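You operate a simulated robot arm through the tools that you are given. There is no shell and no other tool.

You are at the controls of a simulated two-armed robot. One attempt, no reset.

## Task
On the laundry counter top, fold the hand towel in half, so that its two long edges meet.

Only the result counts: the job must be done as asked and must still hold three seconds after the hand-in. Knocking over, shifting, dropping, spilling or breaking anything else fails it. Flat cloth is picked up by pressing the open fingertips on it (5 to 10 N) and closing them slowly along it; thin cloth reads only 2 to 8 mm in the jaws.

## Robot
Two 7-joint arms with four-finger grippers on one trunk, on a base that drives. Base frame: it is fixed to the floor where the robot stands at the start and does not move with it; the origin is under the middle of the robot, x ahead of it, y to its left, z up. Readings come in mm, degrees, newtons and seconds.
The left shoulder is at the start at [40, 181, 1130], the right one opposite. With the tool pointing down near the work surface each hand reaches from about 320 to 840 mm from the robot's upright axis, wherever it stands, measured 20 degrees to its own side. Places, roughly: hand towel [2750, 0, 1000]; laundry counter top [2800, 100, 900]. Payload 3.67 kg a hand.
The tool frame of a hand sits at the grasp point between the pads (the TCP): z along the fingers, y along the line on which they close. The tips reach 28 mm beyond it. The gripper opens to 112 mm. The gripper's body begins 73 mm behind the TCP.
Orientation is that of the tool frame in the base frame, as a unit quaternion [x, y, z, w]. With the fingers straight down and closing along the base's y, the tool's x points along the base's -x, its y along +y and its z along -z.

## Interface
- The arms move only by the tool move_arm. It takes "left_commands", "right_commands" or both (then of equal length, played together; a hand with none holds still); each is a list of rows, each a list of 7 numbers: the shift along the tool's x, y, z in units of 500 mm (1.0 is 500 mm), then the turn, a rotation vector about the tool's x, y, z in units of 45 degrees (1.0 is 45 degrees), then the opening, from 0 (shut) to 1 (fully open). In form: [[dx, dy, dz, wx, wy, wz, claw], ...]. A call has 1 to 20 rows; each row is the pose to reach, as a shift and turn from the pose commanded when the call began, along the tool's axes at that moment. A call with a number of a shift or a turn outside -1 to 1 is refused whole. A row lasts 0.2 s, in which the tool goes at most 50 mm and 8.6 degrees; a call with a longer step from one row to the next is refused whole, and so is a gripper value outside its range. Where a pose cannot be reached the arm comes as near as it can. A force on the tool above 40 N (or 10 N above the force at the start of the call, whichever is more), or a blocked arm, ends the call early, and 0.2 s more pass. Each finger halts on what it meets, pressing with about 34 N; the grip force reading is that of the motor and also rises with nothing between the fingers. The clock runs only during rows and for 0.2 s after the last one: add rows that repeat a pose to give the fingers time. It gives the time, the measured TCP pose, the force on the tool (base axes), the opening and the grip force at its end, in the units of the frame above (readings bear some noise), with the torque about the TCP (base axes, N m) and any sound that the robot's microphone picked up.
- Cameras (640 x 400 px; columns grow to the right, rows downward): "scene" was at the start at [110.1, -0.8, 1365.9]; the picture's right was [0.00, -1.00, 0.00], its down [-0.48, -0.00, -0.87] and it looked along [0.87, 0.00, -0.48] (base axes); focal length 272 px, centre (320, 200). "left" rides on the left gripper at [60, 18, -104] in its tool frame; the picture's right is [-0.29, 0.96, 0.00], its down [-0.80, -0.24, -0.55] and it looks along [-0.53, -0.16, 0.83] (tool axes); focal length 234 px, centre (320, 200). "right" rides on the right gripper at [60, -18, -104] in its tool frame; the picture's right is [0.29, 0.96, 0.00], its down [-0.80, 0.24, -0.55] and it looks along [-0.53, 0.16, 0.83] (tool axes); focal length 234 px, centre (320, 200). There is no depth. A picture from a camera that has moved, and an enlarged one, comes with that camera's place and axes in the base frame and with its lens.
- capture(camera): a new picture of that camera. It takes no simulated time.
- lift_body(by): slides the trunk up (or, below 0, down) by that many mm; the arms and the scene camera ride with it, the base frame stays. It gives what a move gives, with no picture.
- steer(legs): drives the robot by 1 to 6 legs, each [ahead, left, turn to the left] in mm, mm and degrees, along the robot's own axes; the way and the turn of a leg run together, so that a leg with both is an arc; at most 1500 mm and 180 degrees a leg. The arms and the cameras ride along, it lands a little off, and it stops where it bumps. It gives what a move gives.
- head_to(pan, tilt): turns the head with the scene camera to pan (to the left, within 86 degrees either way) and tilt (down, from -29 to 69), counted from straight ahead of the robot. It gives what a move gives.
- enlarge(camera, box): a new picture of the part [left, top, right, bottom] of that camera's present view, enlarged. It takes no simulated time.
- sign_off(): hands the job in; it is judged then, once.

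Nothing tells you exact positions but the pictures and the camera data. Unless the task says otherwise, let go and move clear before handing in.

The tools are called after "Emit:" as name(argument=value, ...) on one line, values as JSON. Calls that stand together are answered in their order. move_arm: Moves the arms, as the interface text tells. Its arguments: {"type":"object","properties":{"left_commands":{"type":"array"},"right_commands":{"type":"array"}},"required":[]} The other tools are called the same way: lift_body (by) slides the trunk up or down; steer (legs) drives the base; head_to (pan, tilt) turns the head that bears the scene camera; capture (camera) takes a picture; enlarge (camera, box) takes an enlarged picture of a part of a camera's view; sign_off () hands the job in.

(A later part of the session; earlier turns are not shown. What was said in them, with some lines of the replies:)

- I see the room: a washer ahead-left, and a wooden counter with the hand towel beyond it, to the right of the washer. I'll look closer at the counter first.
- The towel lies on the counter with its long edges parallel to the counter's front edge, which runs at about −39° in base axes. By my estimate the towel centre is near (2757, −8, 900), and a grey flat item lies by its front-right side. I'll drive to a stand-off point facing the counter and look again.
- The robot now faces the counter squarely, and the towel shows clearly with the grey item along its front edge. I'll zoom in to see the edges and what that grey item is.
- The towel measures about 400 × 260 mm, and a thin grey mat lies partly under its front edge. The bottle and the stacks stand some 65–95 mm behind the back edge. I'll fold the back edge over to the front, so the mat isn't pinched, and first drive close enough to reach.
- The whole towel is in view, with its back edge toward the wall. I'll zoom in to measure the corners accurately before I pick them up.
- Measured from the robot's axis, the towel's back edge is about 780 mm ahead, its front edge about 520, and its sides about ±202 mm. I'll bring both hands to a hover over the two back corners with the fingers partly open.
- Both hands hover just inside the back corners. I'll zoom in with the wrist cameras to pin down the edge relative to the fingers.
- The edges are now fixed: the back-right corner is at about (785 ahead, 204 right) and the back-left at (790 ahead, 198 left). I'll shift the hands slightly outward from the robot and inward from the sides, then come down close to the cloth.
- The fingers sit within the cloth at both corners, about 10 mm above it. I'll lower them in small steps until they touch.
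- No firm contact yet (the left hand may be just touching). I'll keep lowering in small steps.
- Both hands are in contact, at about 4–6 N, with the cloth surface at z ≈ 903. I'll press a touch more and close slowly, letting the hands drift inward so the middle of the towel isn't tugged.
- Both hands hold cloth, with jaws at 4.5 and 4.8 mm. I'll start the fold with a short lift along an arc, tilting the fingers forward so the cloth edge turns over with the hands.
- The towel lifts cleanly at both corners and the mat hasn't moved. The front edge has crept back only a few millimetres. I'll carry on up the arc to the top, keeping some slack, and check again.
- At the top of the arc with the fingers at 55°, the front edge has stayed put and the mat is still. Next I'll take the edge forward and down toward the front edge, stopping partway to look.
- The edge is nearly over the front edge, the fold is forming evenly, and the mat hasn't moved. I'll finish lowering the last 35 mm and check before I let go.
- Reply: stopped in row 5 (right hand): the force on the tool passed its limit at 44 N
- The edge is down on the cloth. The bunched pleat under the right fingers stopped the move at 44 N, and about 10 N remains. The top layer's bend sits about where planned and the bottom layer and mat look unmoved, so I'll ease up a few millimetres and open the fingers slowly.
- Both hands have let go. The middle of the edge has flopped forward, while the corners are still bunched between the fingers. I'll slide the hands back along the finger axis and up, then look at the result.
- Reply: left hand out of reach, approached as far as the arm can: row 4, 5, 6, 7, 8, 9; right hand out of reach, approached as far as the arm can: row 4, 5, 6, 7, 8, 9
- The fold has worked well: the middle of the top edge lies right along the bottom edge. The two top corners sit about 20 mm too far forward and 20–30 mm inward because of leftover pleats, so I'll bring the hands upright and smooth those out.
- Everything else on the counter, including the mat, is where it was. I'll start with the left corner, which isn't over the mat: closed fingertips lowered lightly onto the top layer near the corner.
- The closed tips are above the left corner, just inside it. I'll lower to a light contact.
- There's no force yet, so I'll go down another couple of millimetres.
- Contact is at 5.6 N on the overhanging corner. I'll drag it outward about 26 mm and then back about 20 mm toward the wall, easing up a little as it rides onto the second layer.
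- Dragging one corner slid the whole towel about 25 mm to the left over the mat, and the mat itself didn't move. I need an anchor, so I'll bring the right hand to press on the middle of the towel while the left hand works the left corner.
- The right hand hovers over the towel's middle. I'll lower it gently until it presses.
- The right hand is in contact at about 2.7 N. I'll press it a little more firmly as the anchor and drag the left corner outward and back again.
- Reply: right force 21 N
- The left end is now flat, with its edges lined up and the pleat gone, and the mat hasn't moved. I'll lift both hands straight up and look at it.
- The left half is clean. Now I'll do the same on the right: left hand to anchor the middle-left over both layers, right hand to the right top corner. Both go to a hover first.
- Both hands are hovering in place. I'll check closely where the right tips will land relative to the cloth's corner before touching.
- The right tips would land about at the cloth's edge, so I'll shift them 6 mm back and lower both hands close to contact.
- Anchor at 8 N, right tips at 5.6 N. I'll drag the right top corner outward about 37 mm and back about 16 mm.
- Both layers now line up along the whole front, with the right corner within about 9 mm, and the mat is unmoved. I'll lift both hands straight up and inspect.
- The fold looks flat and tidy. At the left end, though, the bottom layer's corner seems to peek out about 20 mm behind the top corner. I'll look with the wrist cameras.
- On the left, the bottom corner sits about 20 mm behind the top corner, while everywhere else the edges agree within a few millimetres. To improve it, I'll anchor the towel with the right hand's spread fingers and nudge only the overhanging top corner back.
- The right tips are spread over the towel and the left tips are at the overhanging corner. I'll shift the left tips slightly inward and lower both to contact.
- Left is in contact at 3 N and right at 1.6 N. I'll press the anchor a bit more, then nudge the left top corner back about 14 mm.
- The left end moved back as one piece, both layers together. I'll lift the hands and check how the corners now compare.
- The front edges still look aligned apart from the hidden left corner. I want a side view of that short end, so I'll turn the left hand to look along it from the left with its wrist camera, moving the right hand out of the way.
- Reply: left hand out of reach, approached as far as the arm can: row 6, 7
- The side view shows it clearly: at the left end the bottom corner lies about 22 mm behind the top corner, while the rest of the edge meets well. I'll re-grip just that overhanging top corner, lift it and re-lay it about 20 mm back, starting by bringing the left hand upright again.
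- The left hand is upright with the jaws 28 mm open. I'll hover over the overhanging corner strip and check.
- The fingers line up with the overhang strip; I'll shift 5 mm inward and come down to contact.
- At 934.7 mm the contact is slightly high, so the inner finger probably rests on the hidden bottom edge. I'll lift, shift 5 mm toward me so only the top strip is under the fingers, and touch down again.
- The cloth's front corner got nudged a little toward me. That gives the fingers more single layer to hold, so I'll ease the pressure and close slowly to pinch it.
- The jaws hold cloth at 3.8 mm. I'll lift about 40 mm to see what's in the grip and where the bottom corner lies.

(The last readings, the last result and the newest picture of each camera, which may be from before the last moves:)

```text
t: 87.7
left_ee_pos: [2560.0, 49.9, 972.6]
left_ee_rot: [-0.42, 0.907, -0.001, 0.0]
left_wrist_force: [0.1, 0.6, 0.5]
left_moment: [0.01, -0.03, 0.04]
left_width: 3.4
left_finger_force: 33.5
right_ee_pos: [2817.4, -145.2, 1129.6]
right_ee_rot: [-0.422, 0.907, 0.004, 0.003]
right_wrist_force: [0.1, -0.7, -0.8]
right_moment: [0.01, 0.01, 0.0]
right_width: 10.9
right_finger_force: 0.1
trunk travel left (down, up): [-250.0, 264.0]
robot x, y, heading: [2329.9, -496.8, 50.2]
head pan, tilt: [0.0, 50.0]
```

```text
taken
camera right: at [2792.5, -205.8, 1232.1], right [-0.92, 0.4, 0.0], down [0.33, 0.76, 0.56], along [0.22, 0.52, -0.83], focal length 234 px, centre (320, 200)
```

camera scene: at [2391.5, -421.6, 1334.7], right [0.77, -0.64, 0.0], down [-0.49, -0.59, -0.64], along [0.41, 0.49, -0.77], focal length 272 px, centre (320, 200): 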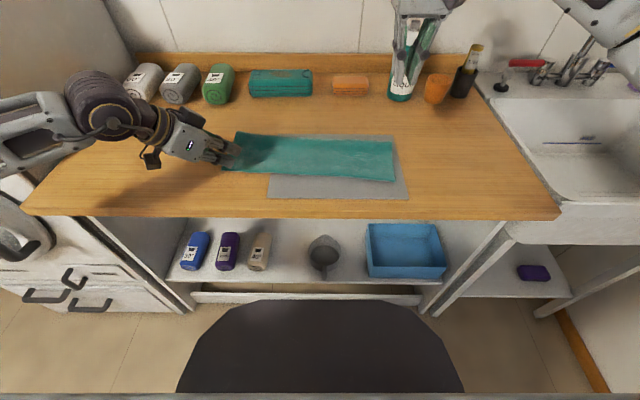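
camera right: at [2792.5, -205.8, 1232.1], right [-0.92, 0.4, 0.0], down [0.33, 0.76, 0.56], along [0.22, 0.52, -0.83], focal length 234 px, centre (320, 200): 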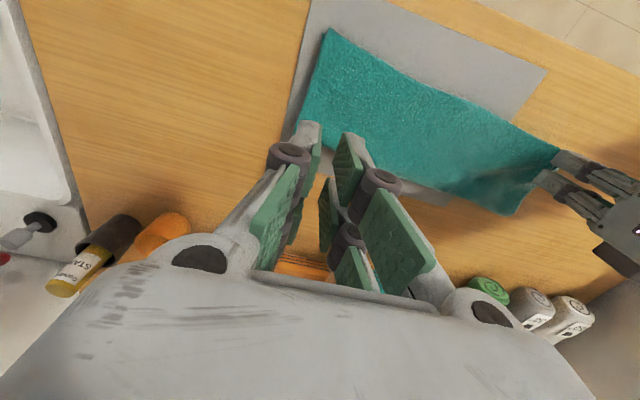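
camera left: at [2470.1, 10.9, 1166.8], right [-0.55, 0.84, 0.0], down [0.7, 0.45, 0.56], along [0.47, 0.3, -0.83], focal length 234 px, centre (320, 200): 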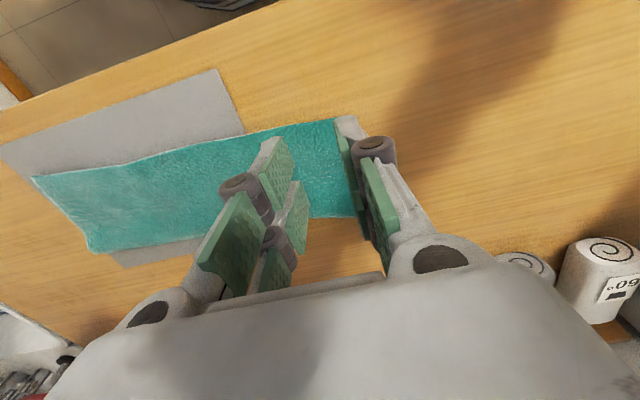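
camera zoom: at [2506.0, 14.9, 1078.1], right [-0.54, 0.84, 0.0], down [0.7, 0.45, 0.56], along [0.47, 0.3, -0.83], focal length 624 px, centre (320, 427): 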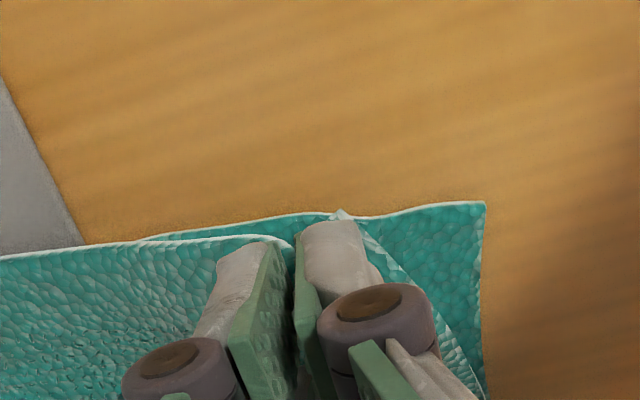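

Only the top layer came up, and the bottom layer lies flat with its corner visible. I'll move the grip back about 8 mm more so the top strip lands on the bottom edge, and lower it.

Emit:
move_arm(left_commands=[[-0.008, 0, 0, 0, 0, 0, 0], [-0.017, 0, 0.01, 0, 0, 0, 0], [-0.017, 0, 0.026, 0, 0, 0, 0], [-0.017, 0, 0.042, 0, 0, 0, 0], [-0.017, 0, 0.056, 0, 0, 0, 0], [-0.017, 0, 0.066, 0, 0, 0, 0], [-0.017, 0, 0.07, 0, 0, 0, 0], [-0.017, 0, 0.07, 0, 0, 0, 0]])

Emit:
enlarge(camera="scene", box=[205, 130, 305, 195])

```text
t: 89.5
left_ee_pos: [2566.3, 56.0, 938.8]
left_ee_rot: [-0.421, 0.907, -0.001, 0.001]
left_wrist_force: [-0.7, -0.6, 0.5]
left_moment: [-0.02, 0.01, -0.01]
left_width: 3.6
left_finger_force: 34.3
right_ee_pos: [2817.4, -145.8, 1128.1]
right_ee_rot: [-0.422, 0.907, 0.004, 0.003]
right_wrist_force: [-0.2, -0.3, -0.1]
right_moment: [-0.01, -0.02, 0.01]
right_width: 11.3
right_finger_force: 0.2
trunk travel left (down, up): [-250.0, 264.0]
robot x, y, heading: [2329.0, -495.9, 50.2]
head pan, tilt: [0.0, 50.0]
```

```text
6.15 times, centred on (255, 162) of scene
camera zoom: at [2391.2, -421.6, 1334.8], right [0.77, -0.64, 0.0], down [-0.49, -0.59, -0.64], along [0.41, 0.49, -0.77], focal length 1674 px, centre (720, 431)
```

zoom: 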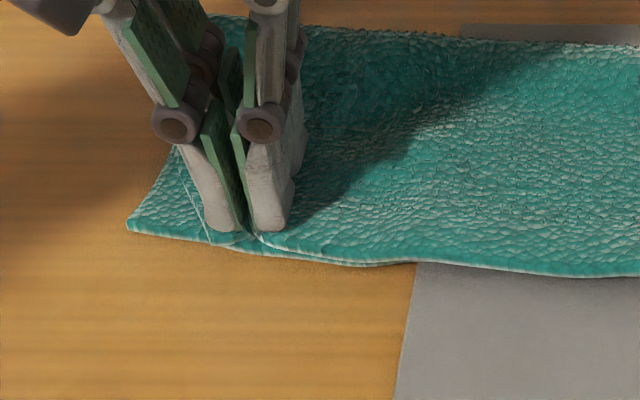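

The top strip now lies right on the bottom edge. I'll press lightly and open the jaws while moving outward, so the outer finger spreads the gathered corner back out.

Emit:
move_arm(left_commands=[[0, 0, 0.004, 0, 0, 0, 0], [0, 0, 0.007, 0, 0, 0, 0], [0, 0, 0.008, 0, 0, 0, 0]])

```text
t: 90.3
left_ee_pos: [2565.0, 55.8, 935.8]
left_ee_rot: [-0.42, 0.907, -0.001, 0.001]
left_wrist_force: [1.3, 0.0, 4.4]
left_moment: [0.01, -0.01, -0.05]
left_width: 3.3
left_finger_force: 34.2
right_ee_pos: [2816.2, -146.3, 1129.6]
right_ee_rot: [-0.422, 0.907, 0.004, 0.005]
right_wrist_force: [0.6, 0.1, -0.6]
right_moment: [0.01, -0.02, 0.0]
right_width: 11.2
right_finger_force: 0.0
trunk travel left (down, up): [-250.0, 264.0]
robot x, y, heading: [2326.3, -497.0, 49.9]
head pan, tilt: [0.0, 50.0]
```

Emit:
move_arm(left_commands=[[0, 0.004, 0.001, 0, 0, 0, 0.04], [0, 0.009, 0.001, 0, 0, 0, 0.08], [0, 0.014, 0.002, 0, 0, 0, 0.12], [-0.001, 0.019, 0.002, 0, 0, 0, 0.16], [-0.002, 0.024, 0.002, 0, 0, 0, 0.2], [-0.004, 0.029, 0.002, 0, 0, 0, 0.24], [-0.006, 0.034, 0.002, 0, 0, 0, 0.28], [-0.008, 0.037, 0.002, 0, 0, 0, 0.3], [-0.008, 0.037, 0.002, 0, 0, 0, 0.3]])

Emit:
enlarge(camera="scene", box=[205, 130, 305, 195])

Emit:
enlarge(camera="scene", box=[200, 115, 410, 220])

```text
t: 92.3
left_ee_pos: [2553.4, 70.6, 935.3]
left_ee_rot: [-0.421, 0.907, 0.0, 0.002]
left_wrist_force: [0.1, -3.2, 8.0]
left_moment: [-0.12, -0.01, -0.04]
left_width: 33.7
left_finger_force: 0.0
right_ee_pos: [2817.3, -146.7, 1128.5]
right_ee_rot: [-0.422, 0.907, 0.004, 0.005]
right_wrist_force: [-0.3, -0.3, -0.2]
right_moment: [0.02, 0.02, 0.0]
right_width: 11.3
right_finger_force: 0.2
trunk travel left (down, up): [-250.0, 264.0]
robot x, y, heading: [2329.8, -495.8, 49.9]
head pan, tilt: [0.0, 50.0]
```

```text
6.15 times, centred on (255, 162) of scene
camera zoom: at [2390.8, -422.7, 1334.8], right [0.77, -0.64, 0.0], down [-0.49, -0.59, -0.64], along [0.41, 0.49, -0.77], focal length 1674 px, centre (720, 431)
```

zoom: 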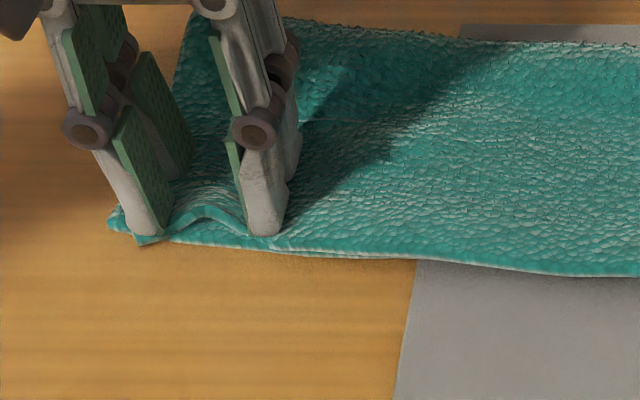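

```text
3.05 times, centred on (305, 168) of scene
camera zoom: at [2390.8, -422.7, 1334.8], right [0.77, -0.64, 0.0], down [-0.49, -0.59, -0.64], along [0.41, 0.49, -0.77], focal length 829 px, centre (366, 299)
```

zoom: 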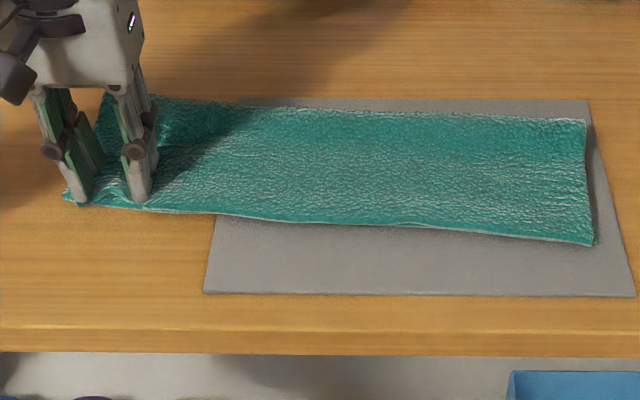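

The corner has spread back out, with only a small hump left between the fingers. I'll lift straight up and check.

Emit:
move_arm(left_commands=[[0, 0, -0.006, 0, 0, 0, 0.3], [0, 0, -0.03, 0, 0, 0, 0.3], [0, 0, -0.08, 0, 0, 0, 0.3], [0, 0, -0.15, 0, 0, 0, 0.3], [0, 0.03, -0.23, 0, 0, 0, 0.2], [0, 0.06, -0.3, 0, 0, 0, 0.1], [0, 0.06, -0.3, 0, 0, 0, 0]])

Emit:
enlarge(camera="scene", box=[205, 130, 305, 195])

Emit:
enlarge(camera="scene", box=[200, 115, 410, 220])

Emit:
capture(camera="left")

```text
t: 93.9
left_ee_pos: [2530.7, 90.8, 1082.5]
left_ee_rot: [-0.42, 0.908, -0.002, 0.0]
left_wrist_force: [0.3, 0.6, 0.5]
left_moment: [-0.03, 0.02, 0.0]
left_width: 0.1
left_finger_force: 34.6
right_ee_pos: [2817.8, -145.0, 1129.4]
right_ee_rot: [-0.422, 0.907, 0.005, 0.004]
right_wrist_force: [-0.4, 0.1, -0.1]
right_moment: [-0.01, -0.02, 0.04]
right_width: 11.0
right_finger_force: 0.0
trunk travel left (down, up): [-250.0, 264.0]
robot x, y, heading: [2330.4, -495.6, 50.5]
head pan, tilt: [0.0, 50.0]
```

```text
6.15 times, centred on (255, 162) of scene
camera zoom: at [2391.4, -421.4, 1334.7], right [0.77, -0.64, 0.0], down [-0.49, -0.59, -0.64], along [0.41, 0.49, -0.77], focal length 1674 px, centre (720, 431)
```

zoom: 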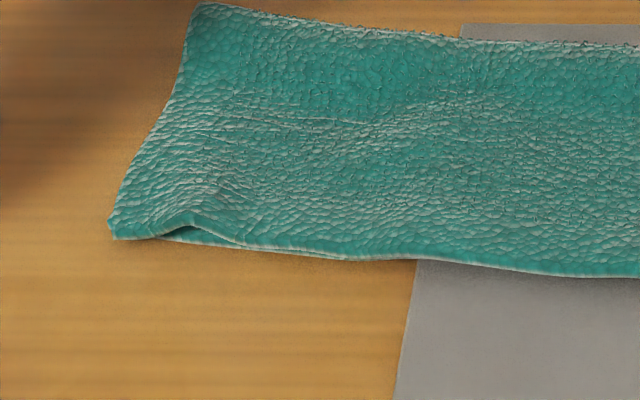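

```text
3.05 times, centred on (305, 168) of scene
camera zoom: at [2391.4, -421.4, 1334.7], right [0.77, -0.64, 0.0], down [-0.49, -0.59, -0.64], along [0.41, 0.49, -0.77], focal length 829 px, centre (366, 299)
```

zoom: 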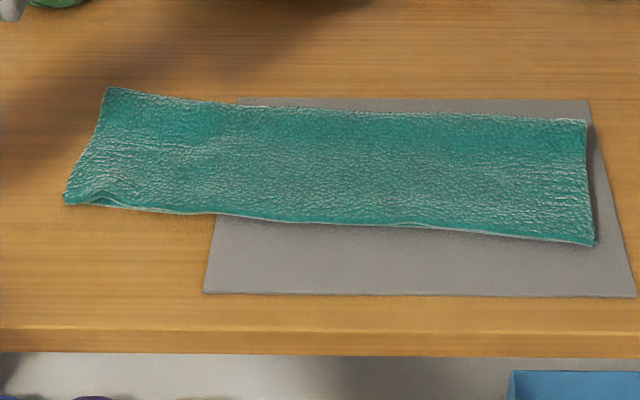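

```text
taken
camera left: at [2477.1, 56.1, 1186.8], right [-0.54, 0.84, 0.0], down [0.7, 0.45, 0.55], along [0.47, 0.3, -0.83], focal length 234 px, centre (320, 200)
```

left: 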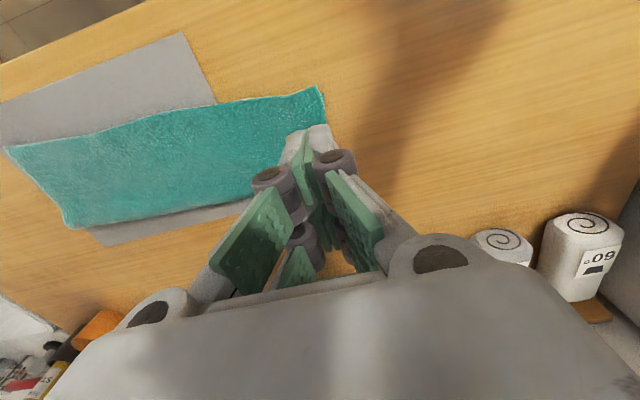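

Both left corners now match to within several millimetres, and the front edges meet along the full length. I'll move both hands clear of the counter and do a final check of everything on it.

Emit:
move_arm(left_commands=[[0.02, 0.02, -0.03, 0, 0, 0, 0], [0.05, 0.06, -0.06, 0, 0, 0, 0], [0.08, 0.1, -0.09, 0, 0, 0, 0], [0.1, 0.14, -0.12, 0, 0, 0, 0], [0.1, 0.14, -0.12, 0, 0, 0, 0]], right_commands=[[0, -0.04, -0.01, 0, 0, 0, 0.1], [0.02, -0.09, -0.02, 0, 0, 0, 0.1], [0.05, -0.14, -0.03, 0, 0, 0, 0.1], [0.08, -0.19, -0.03, 0, 0, 0, 0.1], [0.08, -0.22, -0.03, 0, 0, 0, 0.1]])

Emit:
head_to(pan=0, tilt=45)

Emit:
capture(camera="scene")

Emit:
enlarge(camera="scene", box=[200, 110, 430, 250])

Emit:
enlarge(camera="scene", box=[330, 155, 420, 225])

Emit:
enlarge(camera="scene", box=[205, 145, 295, 215])

```text
t: 95.1
left_ee_pos: [2443.9, 98.1, 1143.2]
left_ee_rot: [-0.42, 0.908, 0.0, 0.0]
left_wrist_force: [1.1, 0.5, -0.8]
left_moment: [-0.06, 0.01, -0.01]
left_width: 0.0
left_finger_force: 34.3
right_ee_pos: [2874.9, -248.2, 1143.3]
right_ee_rot: [-0.423, 0.906, 0.004, 0.004]
right_wrist_force: [0.6, 0.0, 0.3]
right_moment: [0.01, 0.04, 0.03]
right_width: 11.3
right_finger_force: 0.0
trunk travel left (down, up): [-250.0, 264.0]
robot x, y, heading: [2328.8, -496.8, 50.2]
head pan, tilt: [0.0, 50.0]
```

```text
t: 95.8
left_ee_pos: [2445.3, 97.3, 1142.9]
left_ee_rot: [-0.421, 0.907, 0.0, 0.001]
left_wrist_force: [-0.5, -0.6, 0.7]
left_moment: [-0.01, 0.01, -0.04]
left_width: 0.1
left_finger_force: 34.1
right_ee_pos: [2875.0, -247.0, 1143.6]
right_ee_rot: [-0.422, 0.907, 0.004, 0.005]
right_wrist_force: [0.0, 1.1, -0.3]
right_moment: [0.0, 0.01, 0.02]
right_width: 11.3
right_finger_force: 0.1
trunk travel left (down, up): [-250.0, 264.0]
robot x, y, heading: [2330.6, -494.3, 49.9]
head pan, tilt: [0.0, 45.0]
```

```text
taken
camera scene: at [2393.8, -418.3, 1341.6], right [0.77, -0.64, 0.0], down [-0.45, -0.54, -0.71], along [0.45, 0.54, -0.71], focal length 272 px, centre (320, 200)
```

scene: 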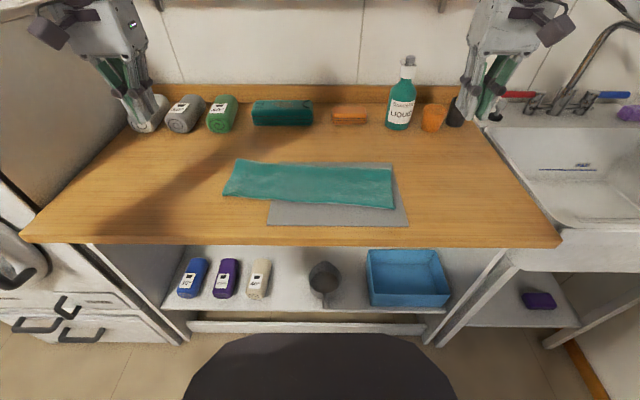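

```text
2.78 times, centred on (315, 180) of scene
camera zoom: at [2393.8, -418.3, 1341.6], right [0.77, -0.64, 0.0], down [-0.45, -0.54, -0.71], along [0.45, 0.54, -0.71], focal length 757 px, centre (334, 256)
```

zoom: 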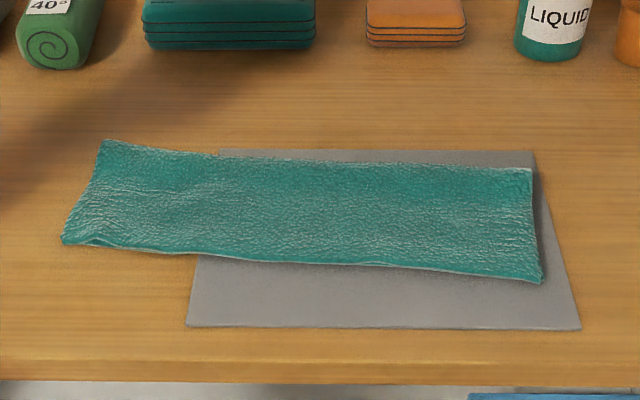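

```text
5.71 times, centred on (375, 190) of scene
camera zoom: at [2393.8, -418.3, 1341.6], right [0.77, -0.64, 0.0], down [-0.45, -0.54, -0.71], along [0.45, 0.54, -0.71], focal length 1555 px, centre (6, 257)
```

zoom: 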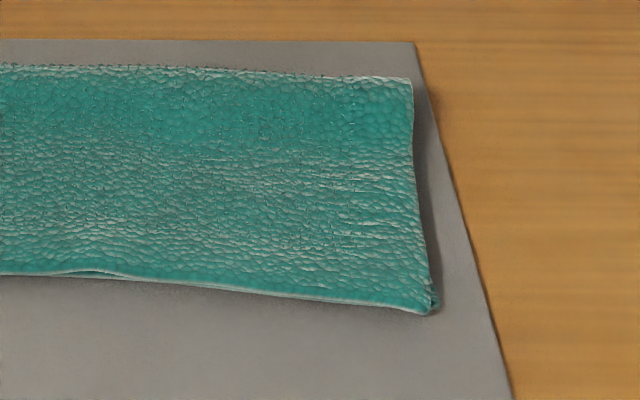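

```text
5.71 times, centred on (250, 180) of scene
camera zoom: at [2393.8, -418.3, 1341.6], right [0.77, -0.64, 0.0], down [-0.45, -0.54, -0.71], along [0.45, 0.54, -0.71], focal length 1555 px, centre (720, 314)
```

zoom: 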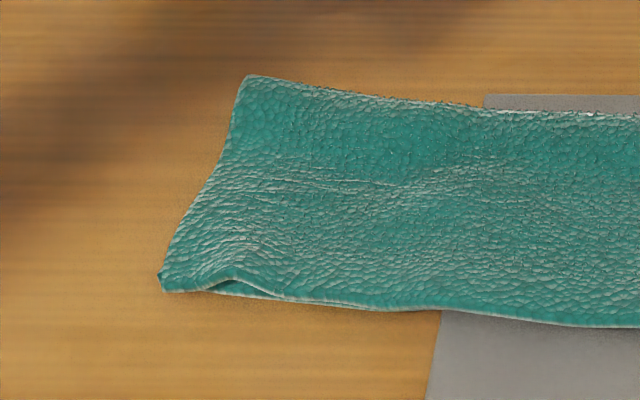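

The towel lies folded in half, with its long edges meeting along the whole front and both corner pairs matching within several millimetres. The mat, bottle, stacks and rolls look undisturbed, and both hands are empty and well clear, so I'm handing in.

Emit:
sign_off()

```text
The job is handed in.
```

The hand towel is folded in half on the laundry counter, back edge over front, and I've handed the job in. No verdict has come back yet.

- **Edges:** the two long edges meet along the whole front. In the last pictures the corner pairs were within about 10 mm of each other. A small hump remains near the front left corner.
- **Position:** the folded towel ended up about 25 mm further left than where it started. It is also turned by a few degrees, because it slid while I was smoothing out the pleats.
- **Other items:** the grey mat under the towel, the bottle, the cup, the stacks and the rolled towels all look where they were in the final pictures. Nothing was knocked over.
- **Hands:** both are empty and well above the counter.
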